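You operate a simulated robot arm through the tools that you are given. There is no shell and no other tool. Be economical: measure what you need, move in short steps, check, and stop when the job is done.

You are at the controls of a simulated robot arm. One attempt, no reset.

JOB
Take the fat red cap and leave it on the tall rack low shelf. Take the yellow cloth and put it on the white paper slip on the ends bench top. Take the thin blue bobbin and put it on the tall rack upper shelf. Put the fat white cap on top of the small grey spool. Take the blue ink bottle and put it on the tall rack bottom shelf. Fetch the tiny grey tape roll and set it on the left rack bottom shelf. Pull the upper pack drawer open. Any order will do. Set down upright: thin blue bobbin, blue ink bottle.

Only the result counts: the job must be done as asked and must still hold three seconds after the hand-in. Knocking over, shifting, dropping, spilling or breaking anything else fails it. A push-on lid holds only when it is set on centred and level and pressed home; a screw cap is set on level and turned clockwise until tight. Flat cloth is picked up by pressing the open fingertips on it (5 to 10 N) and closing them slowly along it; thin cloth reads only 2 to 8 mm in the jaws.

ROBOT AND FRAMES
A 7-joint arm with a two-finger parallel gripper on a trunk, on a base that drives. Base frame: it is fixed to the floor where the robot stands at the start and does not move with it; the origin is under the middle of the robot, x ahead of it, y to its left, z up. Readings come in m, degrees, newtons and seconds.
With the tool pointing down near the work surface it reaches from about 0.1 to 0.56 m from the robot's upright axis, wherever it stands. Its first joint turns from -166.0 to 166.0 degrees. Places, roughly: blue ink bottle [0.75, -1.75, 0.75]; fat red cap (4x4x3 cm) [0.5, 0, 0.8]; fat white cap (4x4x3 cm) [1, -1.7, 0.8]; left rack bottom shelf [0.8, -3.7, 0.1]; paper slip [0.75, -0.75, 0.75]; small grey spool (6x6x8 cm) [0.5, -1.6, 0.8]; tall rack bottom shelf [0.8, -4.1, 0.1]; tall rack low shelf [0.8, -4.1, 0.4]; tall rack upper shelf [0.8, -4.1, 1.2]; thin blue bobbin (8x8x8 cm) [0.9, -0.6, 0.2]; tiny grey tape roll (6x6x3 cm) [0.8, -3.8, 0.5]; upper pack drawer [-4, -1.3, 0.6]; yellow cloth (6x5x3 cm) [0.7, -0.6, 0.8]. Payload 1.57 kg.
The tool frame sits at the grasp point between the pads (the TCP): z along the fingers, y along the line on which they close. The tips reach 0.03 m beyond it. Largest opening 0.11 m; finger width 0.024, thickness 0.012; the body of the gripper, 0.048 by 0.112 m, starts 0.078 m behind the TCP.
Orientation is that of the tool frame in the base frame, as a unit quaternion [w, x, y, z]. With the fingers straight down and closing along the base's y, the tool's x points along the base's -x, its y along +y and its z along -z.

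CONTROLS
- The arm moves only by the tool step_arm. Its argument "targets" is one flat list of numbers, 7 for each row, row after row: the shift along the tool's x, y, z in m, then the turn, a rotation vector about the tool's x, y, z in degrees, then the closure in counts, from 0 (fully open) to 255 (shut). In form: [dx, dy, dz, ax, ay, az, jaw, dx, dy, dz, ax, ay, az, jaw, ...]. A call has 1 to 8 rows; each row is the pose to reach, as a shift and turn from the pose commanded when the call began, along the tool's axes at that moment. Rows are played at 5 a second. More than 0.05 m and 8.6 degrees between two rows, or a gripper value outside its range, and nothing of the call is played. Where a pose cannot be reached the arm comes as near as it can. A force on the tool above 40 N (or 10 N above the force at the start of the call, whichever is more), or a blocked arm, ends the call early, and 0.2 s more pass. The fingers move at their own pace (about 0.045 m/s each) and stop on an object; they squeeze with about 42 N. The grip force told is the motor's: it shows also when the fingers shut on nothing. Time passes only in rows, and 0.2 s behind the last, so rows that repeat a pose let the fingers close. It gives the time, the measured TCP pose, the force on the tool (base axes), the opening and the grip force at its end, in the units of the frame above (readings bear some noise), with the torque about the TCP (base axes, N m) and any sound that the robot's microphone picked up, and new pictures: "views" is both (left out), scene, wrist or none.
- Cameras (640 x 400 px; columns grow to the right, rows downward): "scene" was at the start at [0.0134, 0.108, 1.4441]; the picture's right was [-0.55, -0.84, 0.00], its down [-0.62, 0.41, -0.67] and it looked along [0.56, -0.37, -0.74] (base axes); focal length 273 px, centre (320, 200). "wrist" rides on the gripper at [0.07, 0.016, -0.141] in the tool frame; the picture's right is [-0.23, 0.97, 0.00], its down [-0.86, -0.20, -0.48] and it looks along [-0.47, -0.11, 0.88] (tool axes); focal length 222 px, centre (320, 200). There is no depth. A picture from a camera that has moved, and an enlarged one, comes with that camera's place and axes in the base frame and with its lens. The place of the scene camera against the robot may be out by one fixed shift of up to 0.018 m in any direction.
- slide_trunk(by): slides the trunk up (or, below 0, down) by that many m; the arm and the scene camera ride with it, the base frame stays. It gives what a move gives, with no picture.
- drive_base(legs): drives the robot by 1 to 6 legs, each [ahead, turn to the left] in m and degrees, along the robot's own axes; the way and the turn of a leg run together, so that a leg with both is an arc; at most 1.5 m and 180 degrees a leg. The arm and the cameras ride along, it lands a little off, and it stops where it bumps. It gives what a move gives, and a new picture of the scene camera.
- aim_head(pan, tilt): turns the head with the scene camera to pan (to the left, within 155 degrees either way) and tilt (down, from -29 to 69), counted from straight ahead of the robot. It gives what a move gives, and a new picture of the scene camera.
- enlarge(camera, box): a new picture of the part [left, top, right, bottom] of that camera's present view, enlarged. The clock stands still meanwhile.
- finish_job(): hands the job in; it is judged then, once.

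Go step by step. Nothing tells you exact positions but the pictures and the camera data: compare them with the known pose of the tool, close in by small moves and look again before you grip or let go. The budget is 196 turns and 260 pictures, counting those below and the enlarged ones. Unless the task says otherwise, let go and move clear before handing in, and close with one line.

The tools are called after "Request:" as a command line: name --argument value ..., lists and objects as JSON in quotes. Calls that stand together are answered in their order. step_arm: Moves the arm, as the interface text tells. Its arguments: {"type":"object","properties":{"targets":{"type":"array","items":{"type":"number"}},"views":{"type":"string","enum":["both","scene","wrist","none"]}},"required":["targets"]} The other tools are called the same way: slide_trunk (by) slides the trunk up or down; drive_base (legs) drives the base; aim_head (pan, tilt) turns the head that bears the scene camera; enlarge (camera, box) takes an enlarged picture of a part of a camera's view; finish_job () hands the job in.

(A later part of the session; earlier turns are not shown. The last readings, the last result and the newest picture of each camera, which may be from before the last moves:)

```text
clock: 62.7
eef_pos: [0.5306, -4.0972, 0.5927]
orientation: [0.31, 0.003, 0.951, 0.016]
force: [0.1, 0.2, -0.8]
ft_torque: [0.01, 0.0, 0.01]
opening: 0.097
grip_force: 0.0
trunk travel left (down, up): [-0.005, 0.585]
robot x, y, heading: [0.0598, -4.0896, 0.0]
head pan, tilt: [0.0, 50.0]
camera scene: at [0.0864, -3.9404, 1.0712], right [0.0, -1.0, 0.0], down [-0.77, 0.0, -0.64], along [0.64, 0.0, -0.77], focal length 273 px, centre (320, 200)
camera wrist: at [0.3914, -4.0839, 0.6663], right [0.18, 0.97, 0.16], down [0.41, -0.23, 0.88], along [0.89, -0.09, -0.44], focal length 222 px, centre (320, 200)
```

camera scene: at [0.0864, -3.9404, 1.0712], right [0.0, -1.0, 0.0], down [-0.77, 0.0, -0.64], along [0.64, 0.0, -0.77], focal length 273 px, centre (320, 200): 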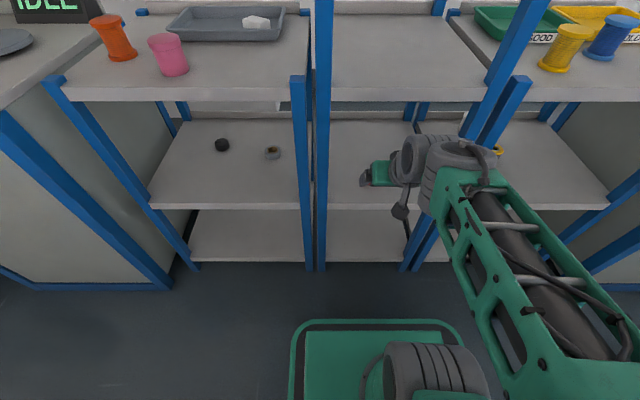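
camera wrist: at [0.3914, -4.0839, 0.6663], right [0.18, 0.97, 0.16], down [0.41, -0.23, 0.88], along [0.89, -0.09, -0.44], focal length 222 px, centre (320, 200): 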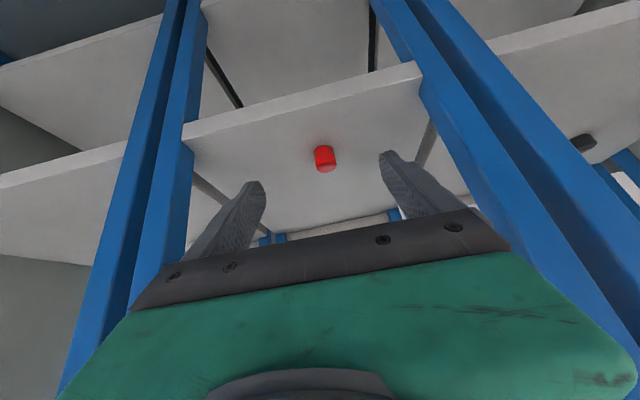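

Cap delivered. Next is the grey tape roll on the left rack's shelf at about (0.81, -3.78, 0.45); I'll shift the base sideways to face it.

Request:
drive_base --legs '[[-0.1, 0], [0, 90], [0.36, 0], [0, -90]]'

Request:
aim_head --pan 0 --tilt 40

Request:
enlarge --camera "scene" --box '[200, 120, 440, 280]'

```text
clock: 73.2
eef_pos: [0.4394, -3.724, 0.5932]
orientation: [0.31, -0.011, 0.951, 0.021]
force: [0.1, -0.3, 0.5]
ft_torque: [0.01, -0.03, 0.03]
opening: 0.0968
grip_force: 0.1
trunk travel left (down, up): [-0.005, 0.585]
robot x, y, heading: [-0.03, -3.7385, 1.3]
head pan, tilt: [0.0, 50.0]
camera scene: at [-0.0095, -3.5807, 1.0713], right [0.02, -1.0, 0.0], down [-0.77, -0.02, -0.64], along [0.64, 0.02, -0.77], focal length 273 px, centre (320, 200)
```

scene: 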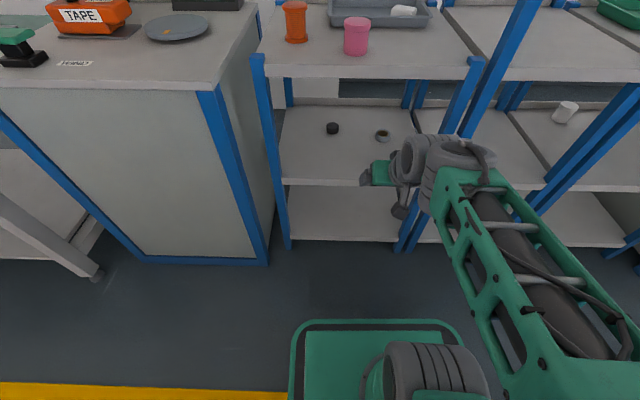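

```text
clock: 74.0
eef_pos: [0.44, -3.7233, 0.5919]
orientation: [0.309, -0.011, 0.951, 0.02]
force: [0.2, 0.5, -0.4]
ft_torque: [0.01, 0.0, 0.01]
opening: 0.0971
grip_force: 0.0
trunk travel left (down, up): [-0.005, 0.585]
robot x, y, heading: [-0.0308, -3.7318, 1.6]
head pan, tilt: [0.0, 40.0]
camera scene: at [-0.0016, -3.5805, 1.0854], right [0.02, -1.0, 0.0], down [-0.64, -0.02, -0.77], along [0.77, 0.02, -0.64], focal length 273 px, centre (320, 200)
```

scene: 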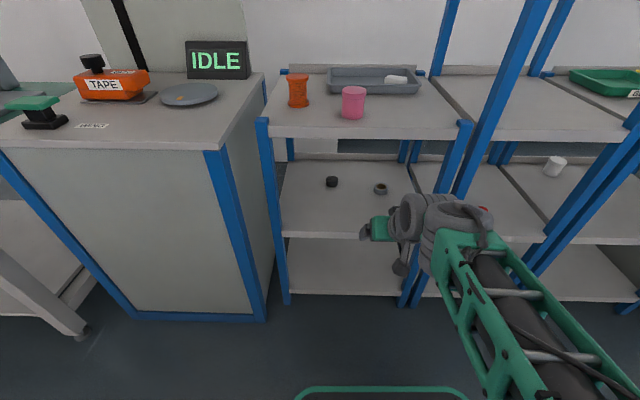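

```text
2.50 times, centred on (320, 200) of scene
camera zoom: at [-0.0016, -3.5805, 1.0854], right [0.02, -1.0, 0.0], down [-0.64, -0.02, -0.77], along [0.77, 0.02, -0.64], focal length 683 px, centre (320, 200)
```

zoom: 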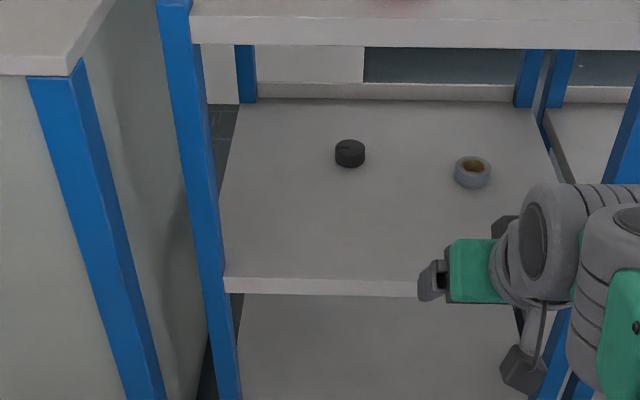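

The roll lies flat at about (0.815, -3.785), its shelf at z≈0.45. I'll tilt the hand flatter so it can go between the shelves.

Request:
step_arm --targets '[0.01, 0, 0.015, 0, -8, 0, 0, 0.02, 0, 0.03, 0, -16, 0, 0, 0.03, 0, 0.04, 0, -24, 0, 0, 0.035, 0, 0.05, 0, -28, 0, 0]'

```text
clock: 75.0
eef_pos: [0.4396, -3.7209, 0.532]
orientation: [0.532, -0.006, 0.847, 0.022]
force: [-0.3, -0.3, 0.0]
ft_torque: [0.03, -0.01, -0.02]
opening: 0.1103
grip_force: 0.0
trunk travel left (down, up): [-0.005, 0.585]
robot x, y, heading: [-0.0307, -3.7332, 1.5]
head pan, tilt: [0.0, 40.0]
camera scene: at [-0.0016, -3.5805, 1.0855], right [0.02, -1.0, 0.0], down [-0.64, -0.02, -0.77], along [0.77, 0.02, -0.64], focal length 273 px, centre (320, 200)
camera wrist: at [0.2824, -3.7107, 0.5312], right [0.07, 0.97, 0.24], down [-0.05, -0.23, 0.97], along [1.0, -0.08, 0.03], focal length 222 px, centre (320, 200)
```

scene: 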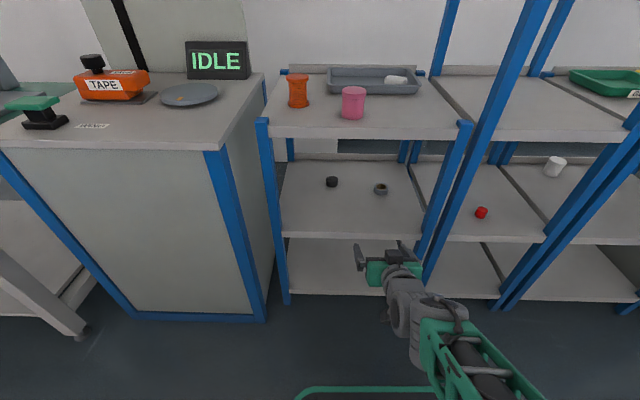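
wrist: 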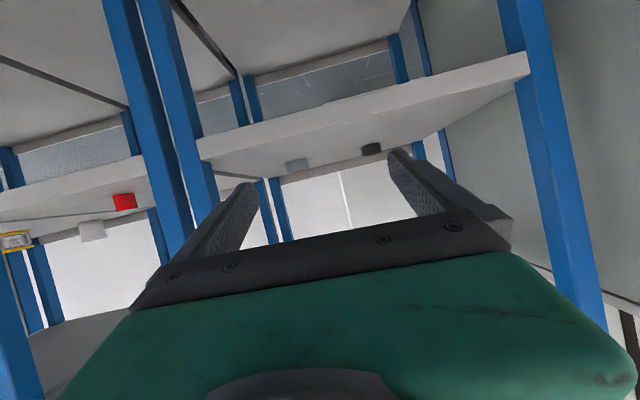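

Tilt is 64°. I drive forward so that the open hand goes in above the shelf.

Request:
drive_base --legs '[[0.2, -1.5]]'

Request:
step_arm --targets '[0.0, -0.02, 0.0, 0, 0, 0, 0, 0, -0.045, 0.0, 0, 0, 0, 0]'

```text
clock: 76.5
eef_pos: [0.6337, -3.7299, 0.5321]
orientation: [0.531, 0.004, 0.847, 0.016]
force: [-0.7, -0.1, -0.3]
ft_torque: [0.03, -0.02, -0.01]
opening: 0.1099
grip_force: 0.0
trunk travel left (down, up): [-0.005, 0.585]
robot x, y, heading: [0.1615, -3.7311, 0.2]
head pan, tilt: [0.0, 40.0]
camera scene: at [0.1957, -3.5786, 1.0854], right [0.0, -1.0, 0.0], down [-0.64, 0.0, -0.77], along [0.77, 0.0, -0.64], focal length 273 px, centre (320, 200)
```

scene: 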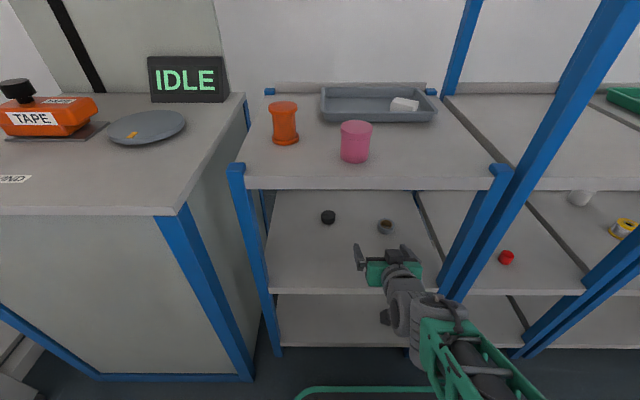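

```text
clock: 77.1
eef_pos: [0.6332, -3.7767, 0.5311]
orientation: [0.531, 0.005, 0.847, 0.015]
force: [0.4, 0.2, -0.5]
ft_torque: [0.01, -0.01, 0.0]
opening: 0.1097
grip_force: 0.0
trunk travel left (down, up): [-0.005, 0.585]
robot x, y, heading: [0.1637, -3.7305, -0.0]
head pan, tilt: [0.0, 40.0]
camera scene: at [0.1956, -3.5786, 1.0854], right [0.0, -1.0, 0.0], down [-0.64, 0.0, -0.77], along [0.77, 0.0, -0.64], focal length 273 px, centre (320, 200)
camera wrist: at [0.4757, -3.7623, 0.5291], right [0.09, 0.97, 0.23], down [-0.06, -0.23, 0.97], along [0.99, -0.1, 0.03], focal length 222 px, centre (320, 200)
```

scene: 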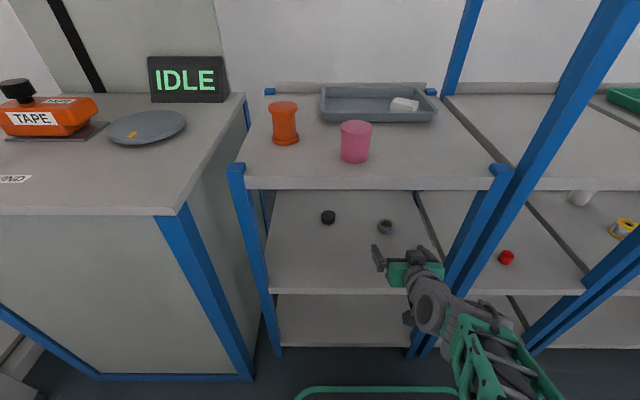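
wrist: 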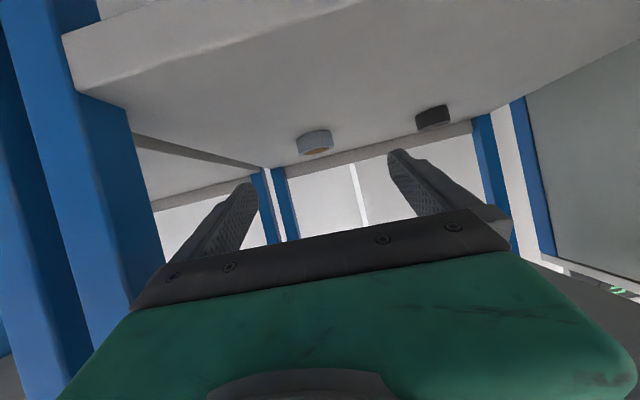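

Now I extend over the shelf towards the roll, stopping just short to check.

Request:
step_arm --targets '[-0.016, -0.003, 0.032, 0, 0, 0, 0, -0.031, -0.006, 0.063, 0, 0, 0, 0, -0.029, -0.006, 0.095, 0, 0, 0, 0, -0.027, -0.006, 0.12, 0, 0, 0, 0]'

```text
clock: 78.1
eef_pos: [0.7512, -3.7826, 0.5022]
orientation: [0.531, 0.005, 0.847, 0.015]
force: [-0.3, 0.8, 0.7]
ft_torque: [0.01, 0.01, 0.02]
opening: 0.1098
grip_force: 0.1
trunk travel left (down, up): [-0.005, 0.585]
robot x, y, heading: [0.1649, -3.7303, 0.1]
head pan, tilt: [0.0, 40.0]
camera scene: at [0.1955, -3.5786, 1.0855], right [0.0, -1.0, 0.0], down [-0.64, 0.0, -0.77], along [0.77, 0.0, -0.64], focal length 273 px, centre (320, 200)
camera wrist: at [0.5944, -3.7684, 0.5008], right [0.09, 0.97, 0.23], down [-0.06, -0.23, 0.97], along [0.99, -0.1, 0.03], focal length 222 px, centre (320, 200)
```

scene: 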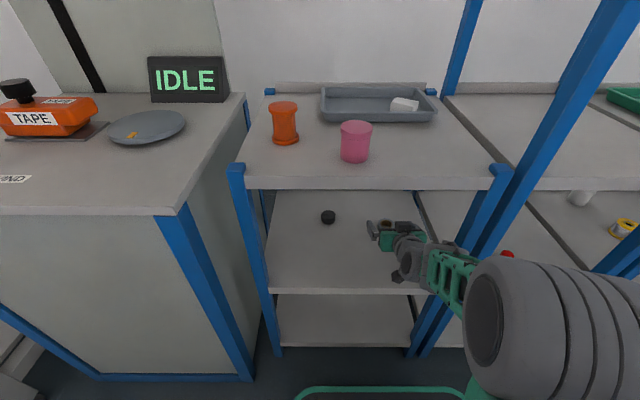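
wrist: 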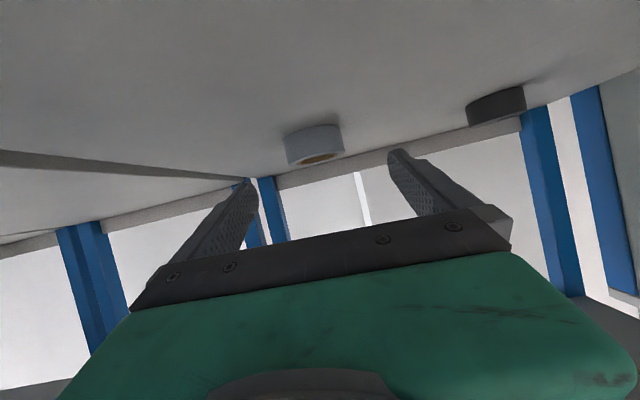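

Request:
step_arm --targets '[0, -0.002, 0.025, 0, 0, 0, 0, 0.0005, -0.002, 0.047, 0, 0, 0, 0, 0.0005, -0.002, 0.047, 0, 0, 0, 0]'

```text
clock: 78.9
eef_pos: [0.7937, -3.7814, 0.4801]
orientation: [0.531, 0.005, 0.847, 0.015]
force: [0.0, -0.2, 0.7]
ft_torque: [0.01, 0.02, 0.01]
opening: 0.1099
grip_force: 0.2
trunk travel left (down, up): [-0.005, 0.585]
robot x, y, heading: [0.161, -3.728, -0.2]
head pan, tilt: [0.0, 40.0]
camera scene: at [0.1957, -3.5786, 1.0854], right [0.0, -1.0, 0.0], down [-0.64, 0.0, -0.77], along [0.77, 0.0, -0.64], focal length 273 px, centre (320, 200)
camera wrist: at [0.6367, -3.7675, 0.4797], right [0.09, 0.97, 0.24], down [-0.06, -0.23, 0.97], along [0.99, -0.1, 0.03], focal length 222 px, centre (320, 200)
```

scene: 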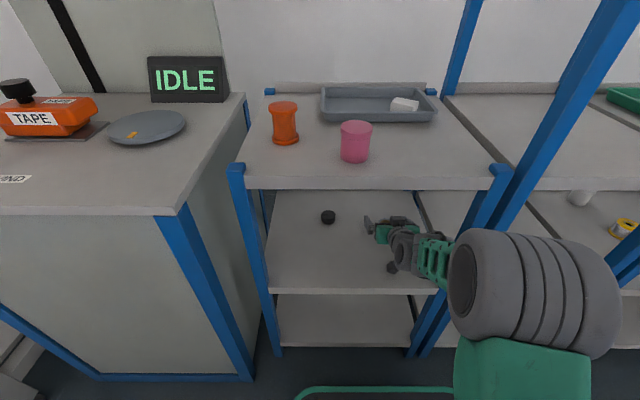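
wrist: 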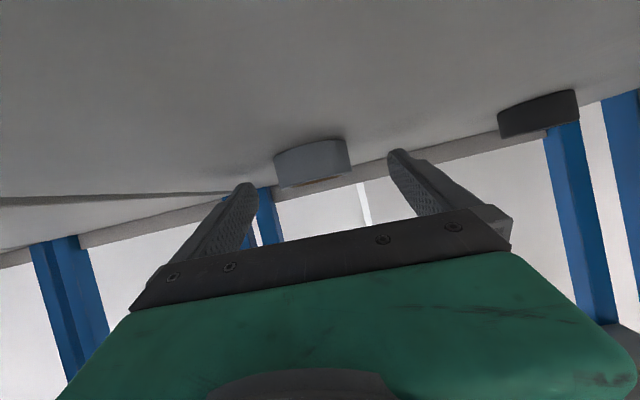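

Request:
step_arm --targets '[-0.0053, -0.006, 0.0108, 0, 0, 0, 0, -0.0053, -0.006, 0.0108, 0, 0, 0, 80, -0.0053, -0.006, 0.0108, 0, 0, 0, 130, -0.0053, -0.006, 0.0108, 0, 0, 0, 200, -0.0053, -0.006, 0.0108, 0, 0, 0, 255, -0.0053, -0.006, 0.0108, 0, 0, 0, 255]' --views "wrist"

```text
clock: 80.3
eef_pos: [0.8061, -3.7862, 0.4825]
orientation: [0.532, 0.005, 0.846, 0.016]
force: [-0.4, 0.5, 2.3]
ft_torque: [0.06, 0.02, -0.03]
opening: 0.0468
grip_force: 21.7
trunk travel left (down, up): [-0.005, 0.585]
robot x, y, heading: [0.1639, -3.7299, -0.2]
head pan, tilt: [0.0, 40.0]
camera wrist: at [0.6492, -3.7719, 0.4815], right [0.09, 0.97, 0.24], down [-0.06, -0.23, 0.97], along [0.99, -0.1, 0.03], focal length 222 px, centre (320, 200)
```

wrist: 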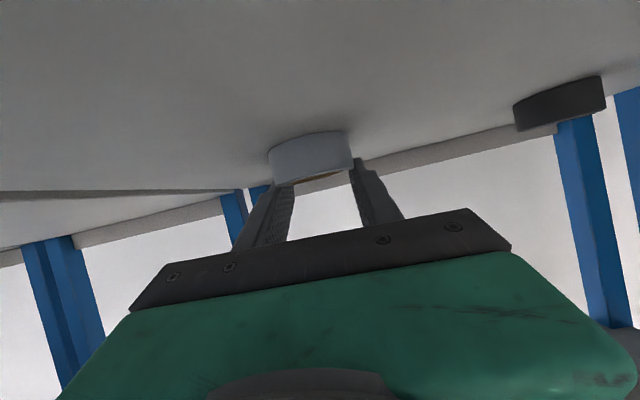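

Request:
step_arm --targets '[0, 0, 0, 0, 0, 0, 255, -0.0036, 0, -0.0018, 0, 0, 0, 255, -0.0072, 0, -0.0035, 0, 0, 0, 255, -0.0108, 0, -0.0053, 0, 0, 0, 255, -0.0144, 0, -0.007, 0, 0, 0, 255]' --views "wrist"

```text
clock: 81.5
eef_pos: [0.8063, -3.7862, 0.4976]
orientation: [0.531, 0.004, 0.848, 0.016]
force: [-0.3, -0.8, 0.3]
ft_torque: [0.03, 0.0, 0.0]
opening: 0.0001
grip_force: 21.2
trunk travel left (down, up): [-0.005, 0.585]
robot x, y, heading: [0.1636, -3.7302, -0.1]
head pan, tilt: [0.0, 40.0]
camera wrist: at [0.6499, -3.7722, 0.4973], right [0.09, 0.97, 0.24], down [-0.06, -0.23, 0.97], along [0.99, -0.1, 0.03], focal length 222 px, centre (320, 200)
```

wrist: 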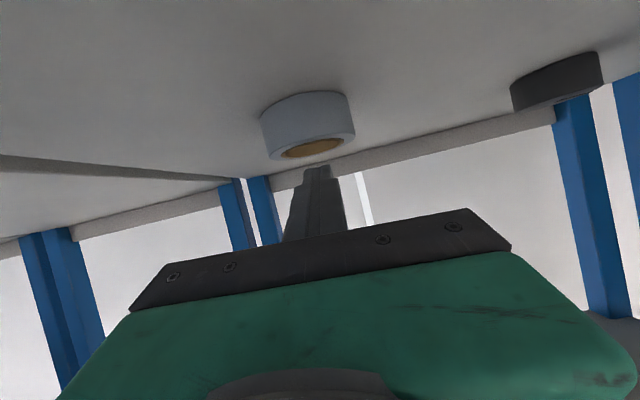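

The roll was squeezed out towards me: I had reached too far. I'll open, back off and re-measure.

Request:
step_arm --targets '[-0.01, 0, -0.02, 0, 0, 0, 255, -0.015, 0, -0.06, 0, 0, 0, 200, -0.015, 0, -0.1, 0, 0, 0, 80, -0.02, 0.05, -0.1, 0, 0, 0, 0, -0.02, 0.08, -0.1, 0, 0, 0, 0]' --views "wrist"

Request:
enlarge --camera "scene" --box '[260, 180, 460, 305]'

```text
refused: row 4 steps farther than a row can; nothing moved
```

```text
3.20 times, centred on (360, 242) of scene
camera zoom: at [0.1957, -3.5786, 1.0854], right [0.0, -1.0, 0.0], down [-0.64, 0.0, -0.77], along [0.77, 0.0, -0.64], focal length 874 px, centre (192, 64)
```

zoom: 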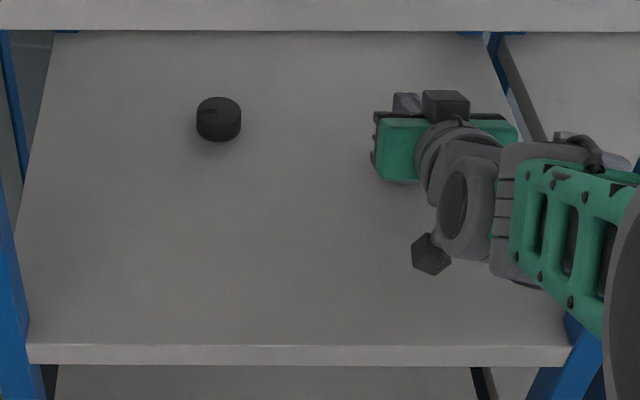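

Request:
step_arm --targets '[-0.02, 0, -0.01, 0, 0, 0, 255, -0.025, 0, -0.05, 0, 0, 0, 200, -0.025, 0, -0.09, 0, 0, 0, 80, -0.025, 0.04, -0.09, 0, 0, 0, 0, -0.025, 0.07, -0.09, 0, 0, 0, 0]' --views "wrist"

Request:
enlarge --camera "scene" --box '[260, 180, 460, 305]'

```text
clock: 82.7
eef_pos: [0.7362, -3.7211, 0.5625]
orientation: [0.531, 0.004, 0.847, 0.016]
force: [1.4, -0.8, 0.5]
ft_torque: [-0.01, 0.03, 0.0]
opening: 0.082
grip_force: 0.1
trunk travel left (down, up): [-0.005, 0.585]
robot x, y, heading: [0.1644, -3.7305, -0.1]
head pan, tilt: [0.0, 40.0]
camera wrist: at [0.5793, -3.707, 0.561], right [0.09, 0.97, 0.23], down [-0.06, -0.23, 0.97], along [0.99, -0.1, 0.03], focal length 222 px, centre (320, 200)
```

wrist: 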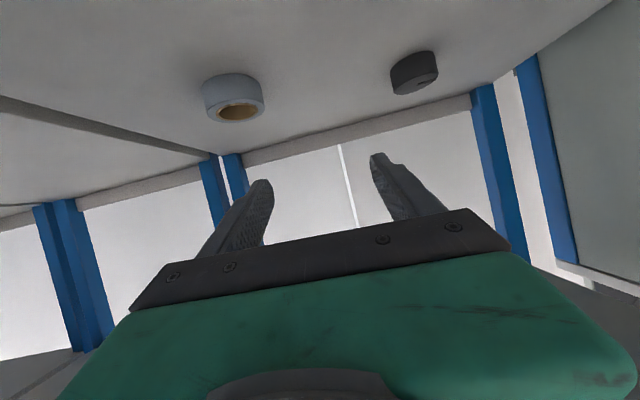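

```text
3.20 times, centred on (360, 242) of scene
camera zoom: at [0.1957, -3.5787, 1.0855], right [0.0, -1.0, 0.0], down [-0.64, 0.0, -0.77], along [0.77, 0.0, -0.64], focal length 874 px, centre (192, 64)
```

zoom: 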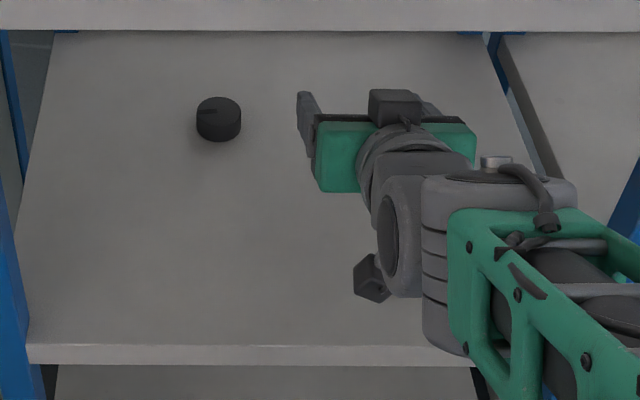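

The roll now sits near (0.765, -3.776), about 5.3 cm across. I line up in front of it for a straight approach along the tool axis.

Request:
step_arm --targets '[0.0, 0, -0.03, 0, 0, 0, 0, 0.02, -0.025, -0.045, 0, 0, 0, 0, 0.05, -0.05, -0.04, 0, 0, 0, 0, 0.07, -0.055, -0.027, 0, 0, 0, 0]' --views "both"

```text
clock: 83.7
eef_pos: [0.6816, -3.7698, 0.5101]
orientation: [0.532, 0.005, 0.847, 0.016]
force: [-0.4, 0.3, -0.5]
ft_torque: [0.03, 0.01, -0.05]
opening: 0.1097
grip_force: 0.0
trunk travel left (down, up): [-0.005, 0.585]
robot x, y, heading: [0.1628, -3.7287, -0.0]
head pan, tilt: [0.0, 40.0]
camera scene: at [0.1955, -3.5786, 1.0855], right [0.0, -1.0, 0.0], down [-0.64, 0.0, -0.77], along [0.77, 0.0, -0.64], focal length 273 px, centre (320, 200)
camera wrist: at [0.5241, -3.7563, 0.5098], right [0.09, 0.97, 0.23], down [-0.06, -0.23, 0.97], along [0.99, -0.1, 0.03], focal length 222 px, centre (320, 200)
```

scene: 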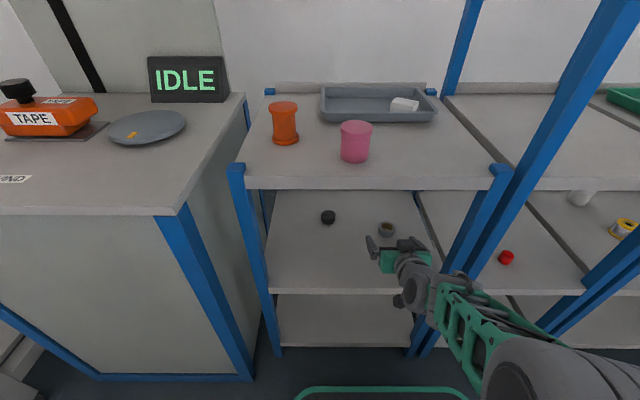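
wrist: 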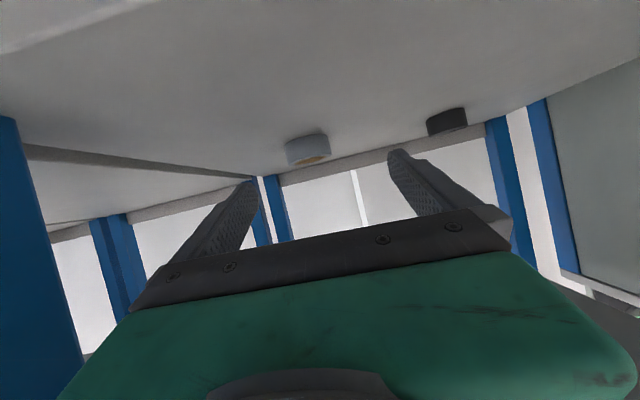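

Request:
enlarge --camera "wrist" --box '[220, 90, 420, 215]'

Request:
enlarge --camera "scene" --box '[340, 200, 440, 263]'

```text
3.20 times, centred on (320, 152) of wrist
camera zoom: at [0.5241, -3.7563, 0.5098], right [0.09, 0.97, 0.23], down [-0.06, -0.23, 0.97], along [0.99, -0.1, 0.03], focal length 711 px, centre (320, 352)
```

zoom: 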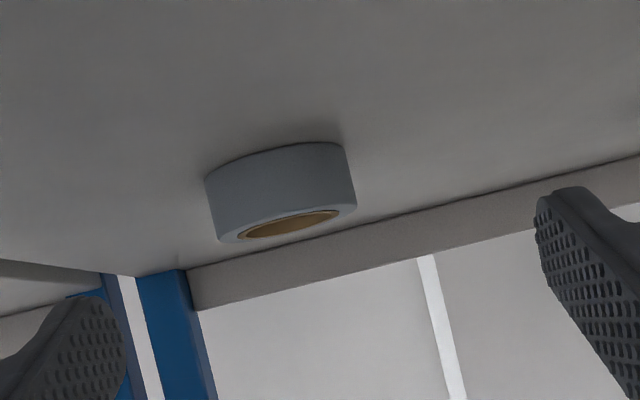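

```text
6.35 times, centred on (390, 232) of scene
camera zoom: at [0.1955, -3.5786, 1.0855], right [0.0, -1.0, 0.0], down [-0.64, 0.0, -0.77], along [0.77, 0.0, -0.64], focal length 1734 px, centre (-124, -0)
```

zoom: 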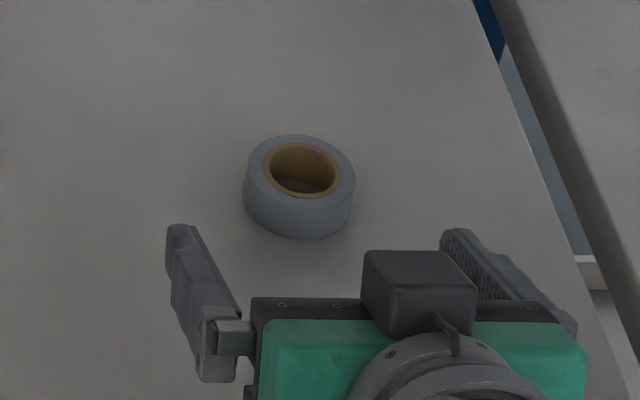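

Cross-checking, the roll is at (0.778, -3.780). I go in and grip with the pads at its middle.

Request:
step_arm --targets '[-0.002, -0.005, 0.035, 0, 0, 0, 0, -0.005, -0.009, 0.07, 0, 0, 0, 0, -0.006, -0.009, 0.09, 0, 0, 0, 0, -0.006, -0.009, 0.09, 0, 0, 0, 100, -0.006, -0.009, 0.09, 0, 0, 0, 150, -0.006, -0.009, 0.09, 0, 0, 0, 255, -0.006, -0.009, 0.09, 0, 0, 0, 255, -0.006, -0.009, 0.09, 0, 0, 0, 255]' --views "wrist"

```text
clock: 85.5
eef_pos: [0.7668, -3.7795, 0.4745]
orientation: [0.531, 0.005, 0.847, 0.016]
force: [-0.2, -2.6, 8.3]
ft_torque: [-0.33, -0.17, -0.04]
opening: 0.0503
grip_force: 20.3
trunk travel left (down, up): [-0.005, 0.585]
robot x, y, heading: [0.1645, -3.7329, -0.0]
head pan, tilt: [0.0, 40.0]
camera wrist: at [0.6096, -3.765, 0.4736], right [0.09, 0.97, 0.24], down [-0.06, -0.23, 0.97], along [0.99, -0.1, 0.04], focal length 222 px, centre (320, 200)
```

wrist: 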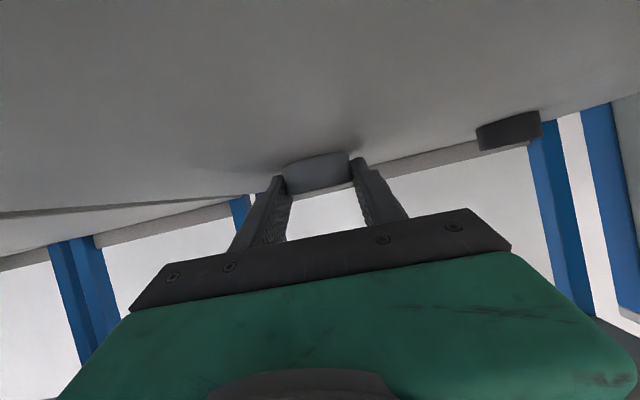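

Request:
step_arm --targets '[-0.001, 0, -0.0005, 0, 0, 0, 255, -0.001, 0, -0.0005, 0, 0, 0, 255, -0.0045, 0, -0.0022, 0, 0, 0, 255, -0.009, 0, -0.0044, 0, 0, 0, 255, -0.0135, 0, -0.0066, 0, 0, 0, 255]' --views "wrist"

```text
clock: 86.7
eef_pos: [0.7659, -3.7808, 0.4893]
orientation: [0.531, 0.005, 0.847, 0.016]
force: [-0.1, 0.2, 0.1]
ft_torque: [-0.03, -0.01, -0.05]
opening: 0.05
grip_force: 42.2
trunk travel left (down, up): [-0.005, 0.585]
robot x, y, heading: [0.1645, -3.732, -0.1]
head pan, tilt: [0.0, 40.0]
camera wrist: at [0.6087, -3.7661, 0.4881], right [0.09, 0.97, 0.24], down [-0.05, -0.23, 0.97], along [0.99, -0.1, 0.03], focal length 222 px, centre (320, 200)
```

wrist: 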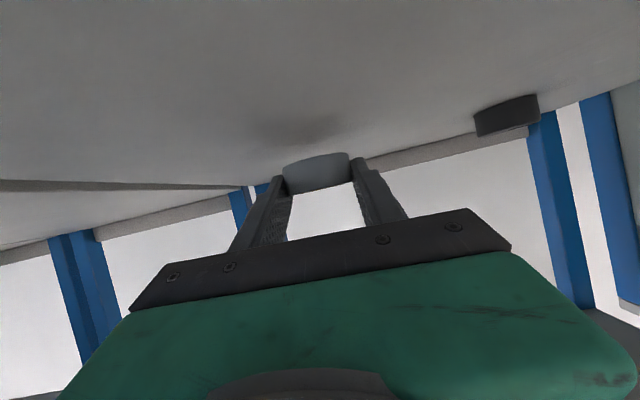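

The roll is held. I raise it a bit and back the base straight out of the rack.

Request:
step_arm --targets '[-0.018, 0, -0.009, 0, 0, 0, 255, -0.036, 0, -0.0175, 0, 0, 0, 255]' --views "none"

Request:
drive_base --legs '[[-0.3, 0]]'

```text
clock: 87.3
eef_pos: [0.7659, -3.7819, 0.5287]
orientation: [0.53, 0.004, 0.848, 0.016]
force: [0.1, -0.9, -0.5]
ft_torque: [0.02, 0.04, 0.04]
opening: 0.0498
grip_force: 42.2
trunk travel left (down, up): [-0.005, 0.585]
robot x, y, heading: [0.161, -3.7285, -0.1]
head pan, tilt: [0.0, 40.0]
```

```text
clock: 89.4
eef_pos: [0.4652, -3.781, 0.5296]
orientation: [0.531, 0.002, 0.847, 0.017]
force: [-0.9, -0.5, -0.3]
ft_torque: [0.02, -0.01, 0.03]
opening: 0.0495
grip_force: 41.4
trunk travel left (down, up): [-0.005, 0.585]
robot x, y, heading: [-0.1401, -3.7329, 0.5]
head pan, tilt: [0.0, 40.0]
camera scene: at [-0.1066, -3.5791, 1.0854], right [0.0, -1.0, 0.0], down [-0.64, 0.0, -0.77], along [0.77, 0.0, -0.64], focal length 273 px, centre (320, 200)
```

scene: 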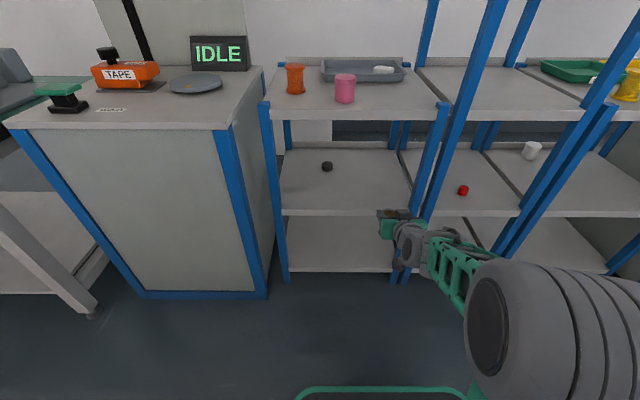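

Now I lower the arm towards the bottom shelf's level, still in front of the rack.

Request:
step_arm --targets '[0.037, 0.009, 0.018, 0, 0, 0, 255, 0.074, 0.018, 0.036, 0, 0, 0, 255, 0.111, 0.027, 0.054, 0, 0, 0, 255, 0.148, 0.036, 0.072, 0, 0, 0, 255, 0.185, 0.045, 0.09, 0, 0, 0, 255, 0.222, 0.054, 0.108, 0, 0, 0, 255, 0.259, 0.063, 0.126, 0, 0, 0, 255, 0.292, 0.07, 0.142, 0, 0, 0, 255]'

```text
clock: 91.2
eef_pos: [0.4624, -3.7025, 0.2047]
orientation: [0.531, 0.004, 0.847, 0.016]
force: [-0.4, 0.8, -0.9]
ft_torque: [0.01, 0.0, 0.02]
opening: 0.05
grip_force: 42.2
trunk travel left (down, up): [-0.005, 0.585]
robot x, y, heading: [-0.1393, -3.7318, 0.2]
head pan, tilt: [0.0, 40.0]
camera scene: at [-0.1067, -3.5791, 1.0855], right [0.0, -1.0, 0.0], down [-0.64, 0.0, -0.77], along [0.77, 0.0, -0.64], focal length 273 px, centre (320, 200)
camera wrist: at [0.306, -3.6883, 0.2037], right [0.09, 0.97, 0.24], down [-0.06, -0.23, 0.97], along [0.99, -0.1, 0.03], focal length 222 px, centre (320, 200)
```

scene: 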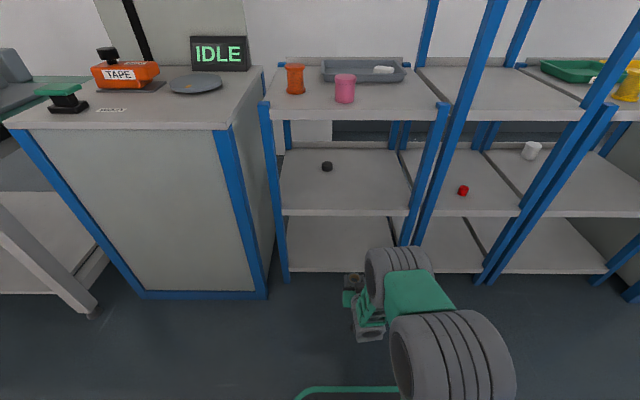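
wrist: 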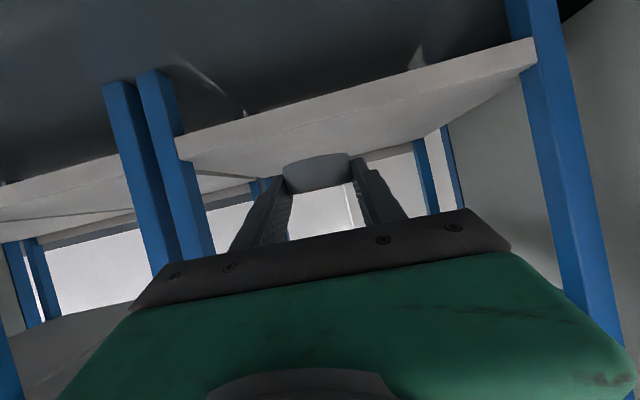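

Reach is fine. I drive forward 12 cm, then extend the arm over the bottom shelf.

Request:
drive_base --legs '[[0.12, 0]]'

Request:
step_arm --targets '[-0.013, 0, 0.027, 0, 0, 0, 255, -0.026, 0, 0.054, 0, 0, 0, 255, -0.031, 0, 0.063, 0, 0, 0, 255]'

```text
clock: 92.4
eef_pos: [0.5812, -3.6998, 0.204]
orientation: [0.531, 0.003, 0.847, 0.016]
force: [-0.1, -0.4, 0.0]
ft_torque: [-0.01, -0.03, -0.02]
opening: 0.0497
grip_force: 41.7
trunk travel left (down, up): [-0.005, 0.585]
robot x, y, heading: [-0.0221, -3.7307, -0.1]
head pan, tilt: [0.0, 40.0]
camera scene: at [0.0125, -3.5786, 1.0854], right [0.0, -1.0, 0.0], down [-0.64, 0.0, -0.77], along [0.77, 0.0, -0.64], focal length 273 px, centre (320, 200)
```

scene: 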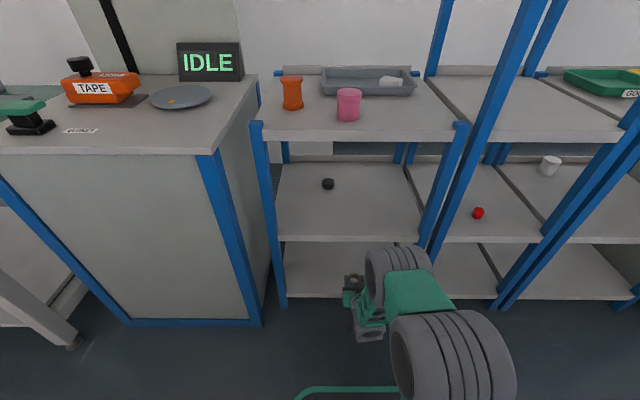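

```text
clock: 93.2
eef_pos: [0.6516, -3.6992, 0.2061]
orientation: [0.531, 0.003, 0.848, 0.017]
force: [-0.1, 0.6, -0.2]
ft_torque: [-0.03, 0.01, 0.02]
opening: 0.0499
grip_force: 42.6
trunk travel left (down, up): [-0.005, 0.585]
robot x, y, heading: [-0.0201, -3.7286, 0.4]
head pan, tilt: [0.0, 40.0]
camera scene: at [0.0125, -3.5786, 1.0854], right [0.0, -1.0, 0.0], down [-0.64, 0.0, -0.77], along [0.77, 0.0, -0.64], focal length 273 px, centre (320, 200)
camera wrist: at [0.4952, -3.687, 0.2049], right [0.09, 0.97, 0.23], down [-0.05, -0.23, 0.97], along [0.99, -0.1, 0.03], focal length 222 px, centre (320, 200)
```

scene: 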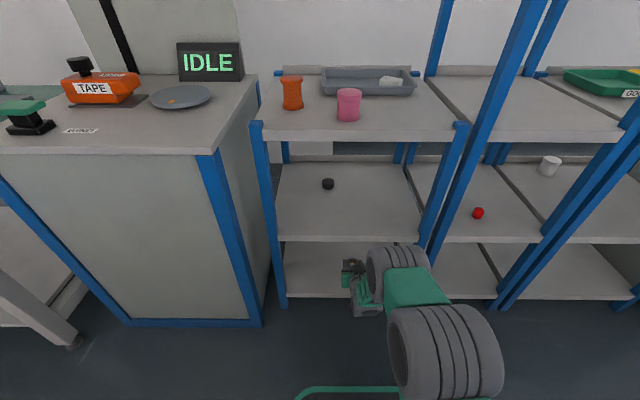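
wrist: 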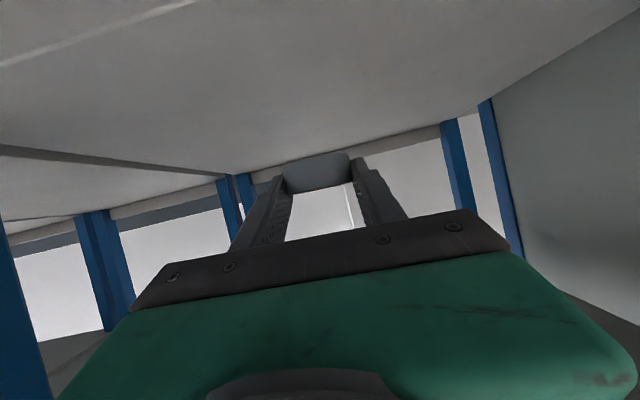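

Request:
step_arm --targets '[0.027, 0, 0.013, 0, 0, 0, 255, 0.054, 0, 0.026, 0, 0, 0, 255, 0.061, 0, 0.03, 0, 0, 0, 255]' --views "wrist"

```text
clock: 94.0
eef_pos: [0.6561, -3.6961, 0.1451]
orientation: [0.537, 0.002, 0.843, 0.017]
force: [-7.1, 1.0, 28.3]
ft_torque: [-0.5, 0.15, -0.1]
opening: 0.05
grip_force: 42.1
trunk travel left (down, up): [-0.005, 0.585]
robot x, y, heading: [-0.0214, -3.7328, 0.2]
head pan, tilt: [0.0, 40.0]
camera wrist: at [0.4996, -3.6835, 0.1416], right [0.08, 0.97, 0.24], down [-0.07, -0.23, 0.97], along [0.99, -0.1, 0.05], focal length 222 px, centre (320, 200)
```

wrist: 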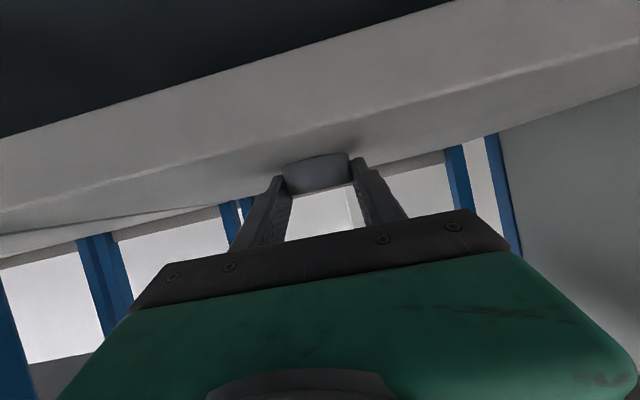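

Contact with the bottom shelf. I relieve the pressure and open.

Request:
step_arm --targets '[-0.0065, 0, -0.0032, 0, 0, 0, 255, -0.0065, 0, -0.0032, 0, 0, 0, 200, -0.0065, 0, -0.0032, 0, 0, 0, 120, -0.0065, 0, -0.0032, 0, 0, 0, 60, -0.0065, 0, -0.0032, 0, 0, 0, 60]' --views "wrist"

```text
clock: 95.2
eef_pos: [0.6535, -3.6983, 0.1444]
orientation: [0.531, 0.003, 0.847, 0.017]
force: [-4.5, 10.8, 15.4]
ft_torque: [-0.38, -0.23, 0.09]
opening: 0.0745
grip_force: 0.1
trunk travel left (down, up): [-0.005, 0.585]
robot x, y, heading: [-0.0206, -3.7313, 0.2]
head pan, tilt: [0.0, 40.0]
camera wrist: at [0.4954, -3.6854, 0.1442], right [0.09, 0.97, 0.24], down [-0.06, -0.23, 0.97], along [0.99, -0.1, 0.03], focal length 222 px, centre (320, 200)
```

wrist: 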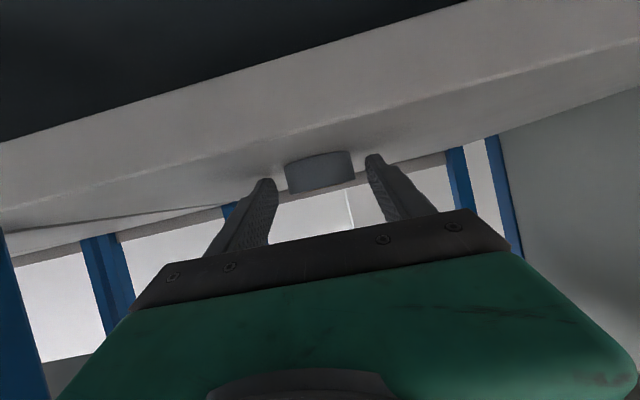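

Released; retreating along the tool axis.

Request:
step_arm --targets '[-0.003, 0, -0.03, 0, 0, 0, 30, -0.006, 0, -0.07, 0, 0, 0, 0, -0.01, 0, -0.11, 0, 0, 0, 0, -0.03, 0, -0.14, 0, 0, 0, 0]' --views "wrist"

```text
clock: 96.2
eef_pos: [0.5399, -3.7004, 0.2304]
orientation: [0.53, 0.003, 0.848, 0.017]
force: [-1.3, 0.1, -0.4]
ft_torque: [0.02, -0.05, 0.0]
opening: 0.1099
grip_force: 0.0
trunk travel left (down, up): [-0.005, 0.585]
robot x, y, heading: [-0.0211, -3.7291, 0.3]
head pan, tilt: [0.0, 40.0]
camera wrist: at [0.3826, -3.6865, 0.2303], right [0.09, 0.97, 0.24], down [-0.05, -0.23, 0.97], along [0.99, -0.1, 0.03], focal length 222 px, centre (320, 200)
```

wrist: 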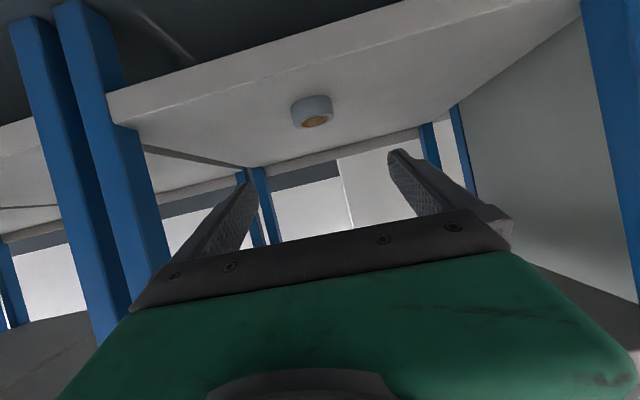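

The tape roll is done. I back out, restore the arm, and head to the second bench for the white cap, spool and ink bottle.

Request:
drive_base --legs '[[-0.3, 0]]'

Request:
step_arm --targets '[-0.045, 0, -0.02, 0, 0, 0, 0, -0.09, 0, -0.04, 0, 0, 0, 0, -0.13, 0, -0.06, 0, 7, 0, 0, -0.165, 0, -0.075, 0, 14, 0, 0, -0.2, 0, -0.09, 0, 20, 0, 0, -0.23, 0, -0.105, 0, 26, 0, 0]' --views "none"

Request:
slide_trunk --by 0.37

Request:
drive_base --legs '[[0, 90], [1.2, 0], [0.85, 0]]'

Request:
aim_head --pan -90 --tilt 40

```text
clock: 98.3
eef_pos: [0.2393, -3.7077, 0.2303]
orientation: [0.531, 0.009, 0.847, 0.013]
force: [-0.3, -1.0, 0.4]
ft_torque: [-0.03, -0.02, -0.02]
opening: 0.11
grip_force: 0.0
trunk travel left (down, up): [-0.005, 0.585]
robot x, y, heading: [-0.3193, -3.7274, -0.4]
head pan, tilt: [0.0, 40.0]
camera scene: at [-0.286, -3.578, 1.0854], right [-0.01, -1.0, 0.0], down [-0.64, 0.01, -0.77], along [0.77, -0.01, -0.64], focal length 273 px, centre (320, 200)
```

scene: 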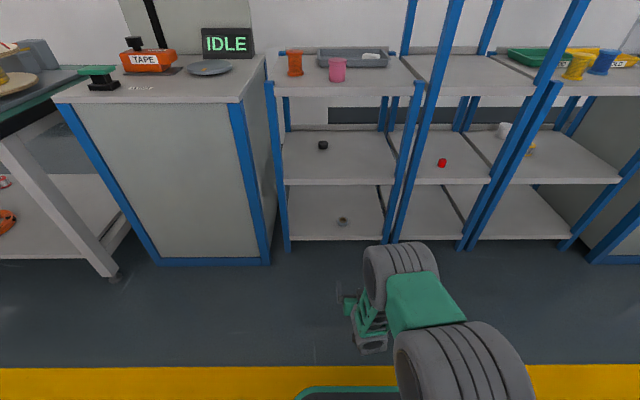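

```text
clock: 99.7
eef_pos: [0.2432, -3.7153, 0.4844]
orientation: [0.326, 0.006, 0.945, 0.014]
force: [0.5, 0.5, 0.8]
ft_torque: [0.0, -0.01, 0.0]
opening: 0.11
grip_force: 0.1
trunk travel left (down, up): [-0.005, 0.585]
robot x, y, heading: [-0.321, -3.727, -0.5]
head pan, tilt: [0.0, 40.0]
```

```text
clock: 103.2
eef_pos: [0.2446, -3.7151, 0.8546]
orientation: [0.327, 0.006, 0.945, 0.015]
force: [-0.7, 0.1, -0.4]
ft_torque: [0.02, 0.01, -0.02]
opening: 0.11
grip_force: 0.0
trunk travel left (down, up): [-0.375, 0.215]
robot x, y, heading: [-0.319, -3.7302, -0.9]
head pan, tilt: [0.0, 40.0]
```

```text
clock: 117.0
eef_pos: [-0.2524, -1.1576, 0.8565]
orientation: [0.222, -0.66, 0.677, 0.239]
force: [-1.0, -0.4, 1.1]
ft_torque: [-0.04, -0.02, 0.02]
opening: 0.1101
grip_force: 0.1
trunk travel left (down, up): [-0.375, 0.215]
robot x, y, heading: [-0.2454, -1.7227, 88.5]
head pan, tilt: [0.0, 40.0]
camera scene: at [-0.3919, -1.6965, 1.4554], right [1.0, -0.02, 0.0], down [-0.01, -0.64, -0.77], along [0.02, 0.77, -0.64], focal length 273 px, centre (320, 200)
```

scene: 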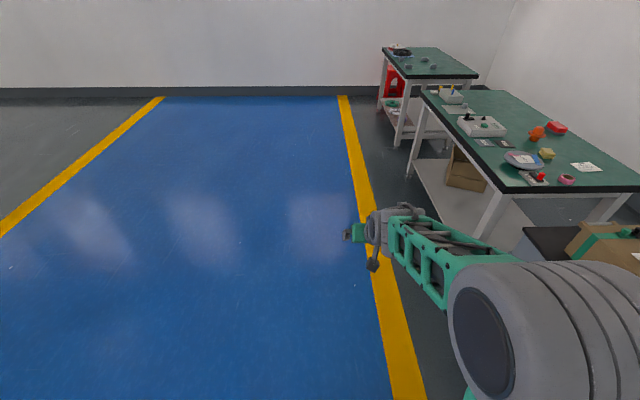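

```text
clock: 118.6
eef_pos: [-0.2526, -1.1574, 0.8567]
orientation: [0.222, -0.66, 0.676, 0.24]
force: [-1.3, 0.7, 0.0]
ft_torque: [0.0, -0.02, 0.01]
opening: 0.1099
grip_force: 0.1
trunk travel left (down, up): [-0.375, 0.215]
robot x, y, heading: [-0.2458, -1.7245, 88.8]
head pan, tilt: [-90.0, 40.0]
camera scene: at [-0.3089, -1.7833, 1.4554], right [-0.02, -1.0, 0.0], down [-0.64, 0.01, -0.77], along [0.77, -0.02, -0.64], focal length 273 px, centre (320, 200)
```

scene: 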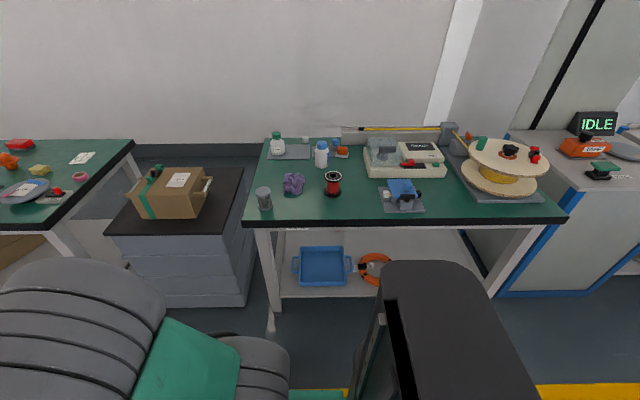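

Request:
enlarge --camera "scene" --box '[240, 110, 400, 220]'

Request:
enlarge --camera "scene" --box '[380, 110, 560, 220]'

```text
3.64 times, centred on (320, 165) of scene
camera zoom: at [-0.3089, -1.7833, 1.4554], right [-0.02, -1.0, 0.0], down [-0.64, 0.01, -0.77], along [0.77, -0.02, -0.64], focal length 993 px, centre (320, 327)
```

zoom: 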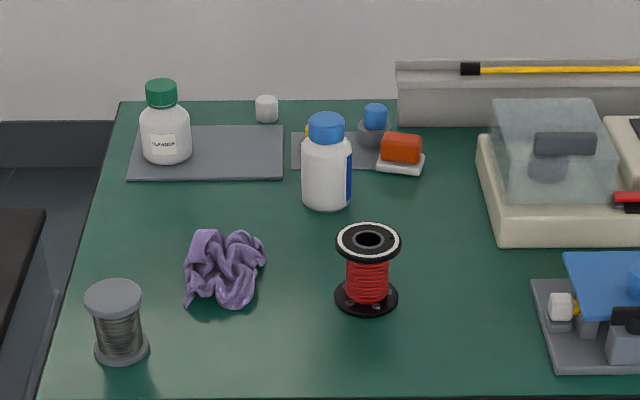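

```text
3.56 times, centred on (470, 165) of scene
camera zoom: at [-0.3089, -1.7833, 1.4554], right [-0.02, -1.0, 0.0], down [-0.64, 0.01, -0.77], along [0.77, -0.02, -0.64], focal length 971 px, centre (-213, 324)
```

zoom: 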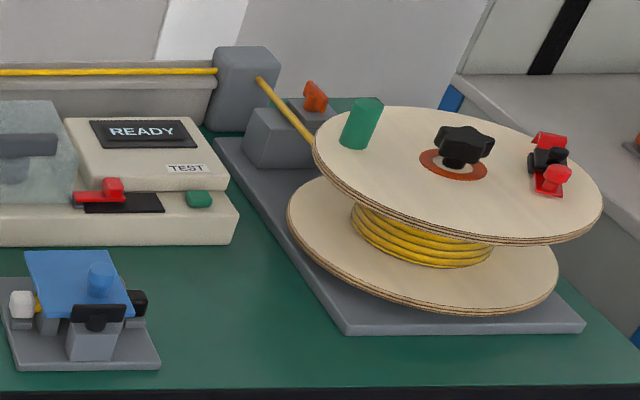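

I take the spool at (0.50,-1.59), ink bottle (white with blue cap) at about (0.81,-1.82) and the white cap far back at (1.0,-1.74). I turn to face the bench.

Request:
drive_base --legs '[[0, -88.6], [0.15, 0]]'

Request:
aim_head --pan 0 --tilt 69

```text
clock: 123.8
eef_pos: [0.4716, -1.7072, 0.8552]
orientation: [0.327, 0.005, 0.945, 0.015]
force: [0.2, -0.1, 0.0]
ft_torque: [0.02, 0.01, 0.0]
opening: 0.1099
grip_force: 0.0
trunk travel left (down, up): [-0.375, 0.215]
robot x, y, heading: [-0.0943, -1.7236, -0.4]
head pan, tilt: [-90.0, 40.0]
camera scene: at [-0.144, -1.6563, 1.4554], right [-1.0, 0.01, 0.0], down [0.01, 0.64, -0.77], along [-0.01, -0.77, -0.64], focal length 273 px, centre (320, 200)
```

scene: 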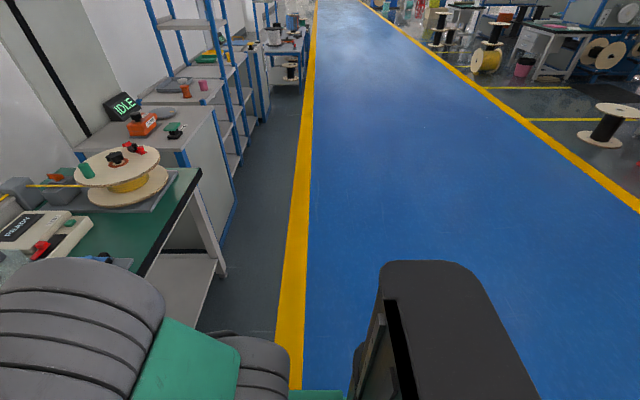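

```text
clock: 125.4
eef_pos: [0.4717, -1.7065, 0.856]
orientation: [0.327, 0.005, 0.945, 0.015]
force: [-1.1, 0.1, -0.5]
ft_torque: [0.04, 0.01, 0.0]
opening: 0.1098
grip_force: 0.1
trunk travel left (down, up): [-0.375, 0.215]
robot x, y, heading: [-0.0918, -1.7239, -0.3]
head pan, tilt: [0.0, 68.8]
camera scene: at [-0.0872, -1.5717, 1.4193], right [-0.01, -1.0, 0.0], down [-0.93, 0.01, -0.36], along [0.36, 0.0, -0.93], focal length 273 px, centre (320, 200)
```

scene: 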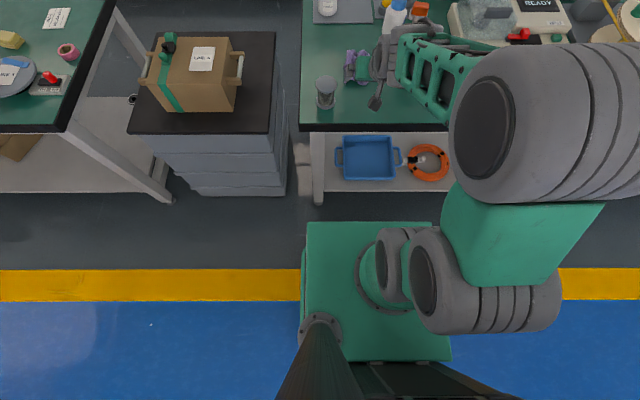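

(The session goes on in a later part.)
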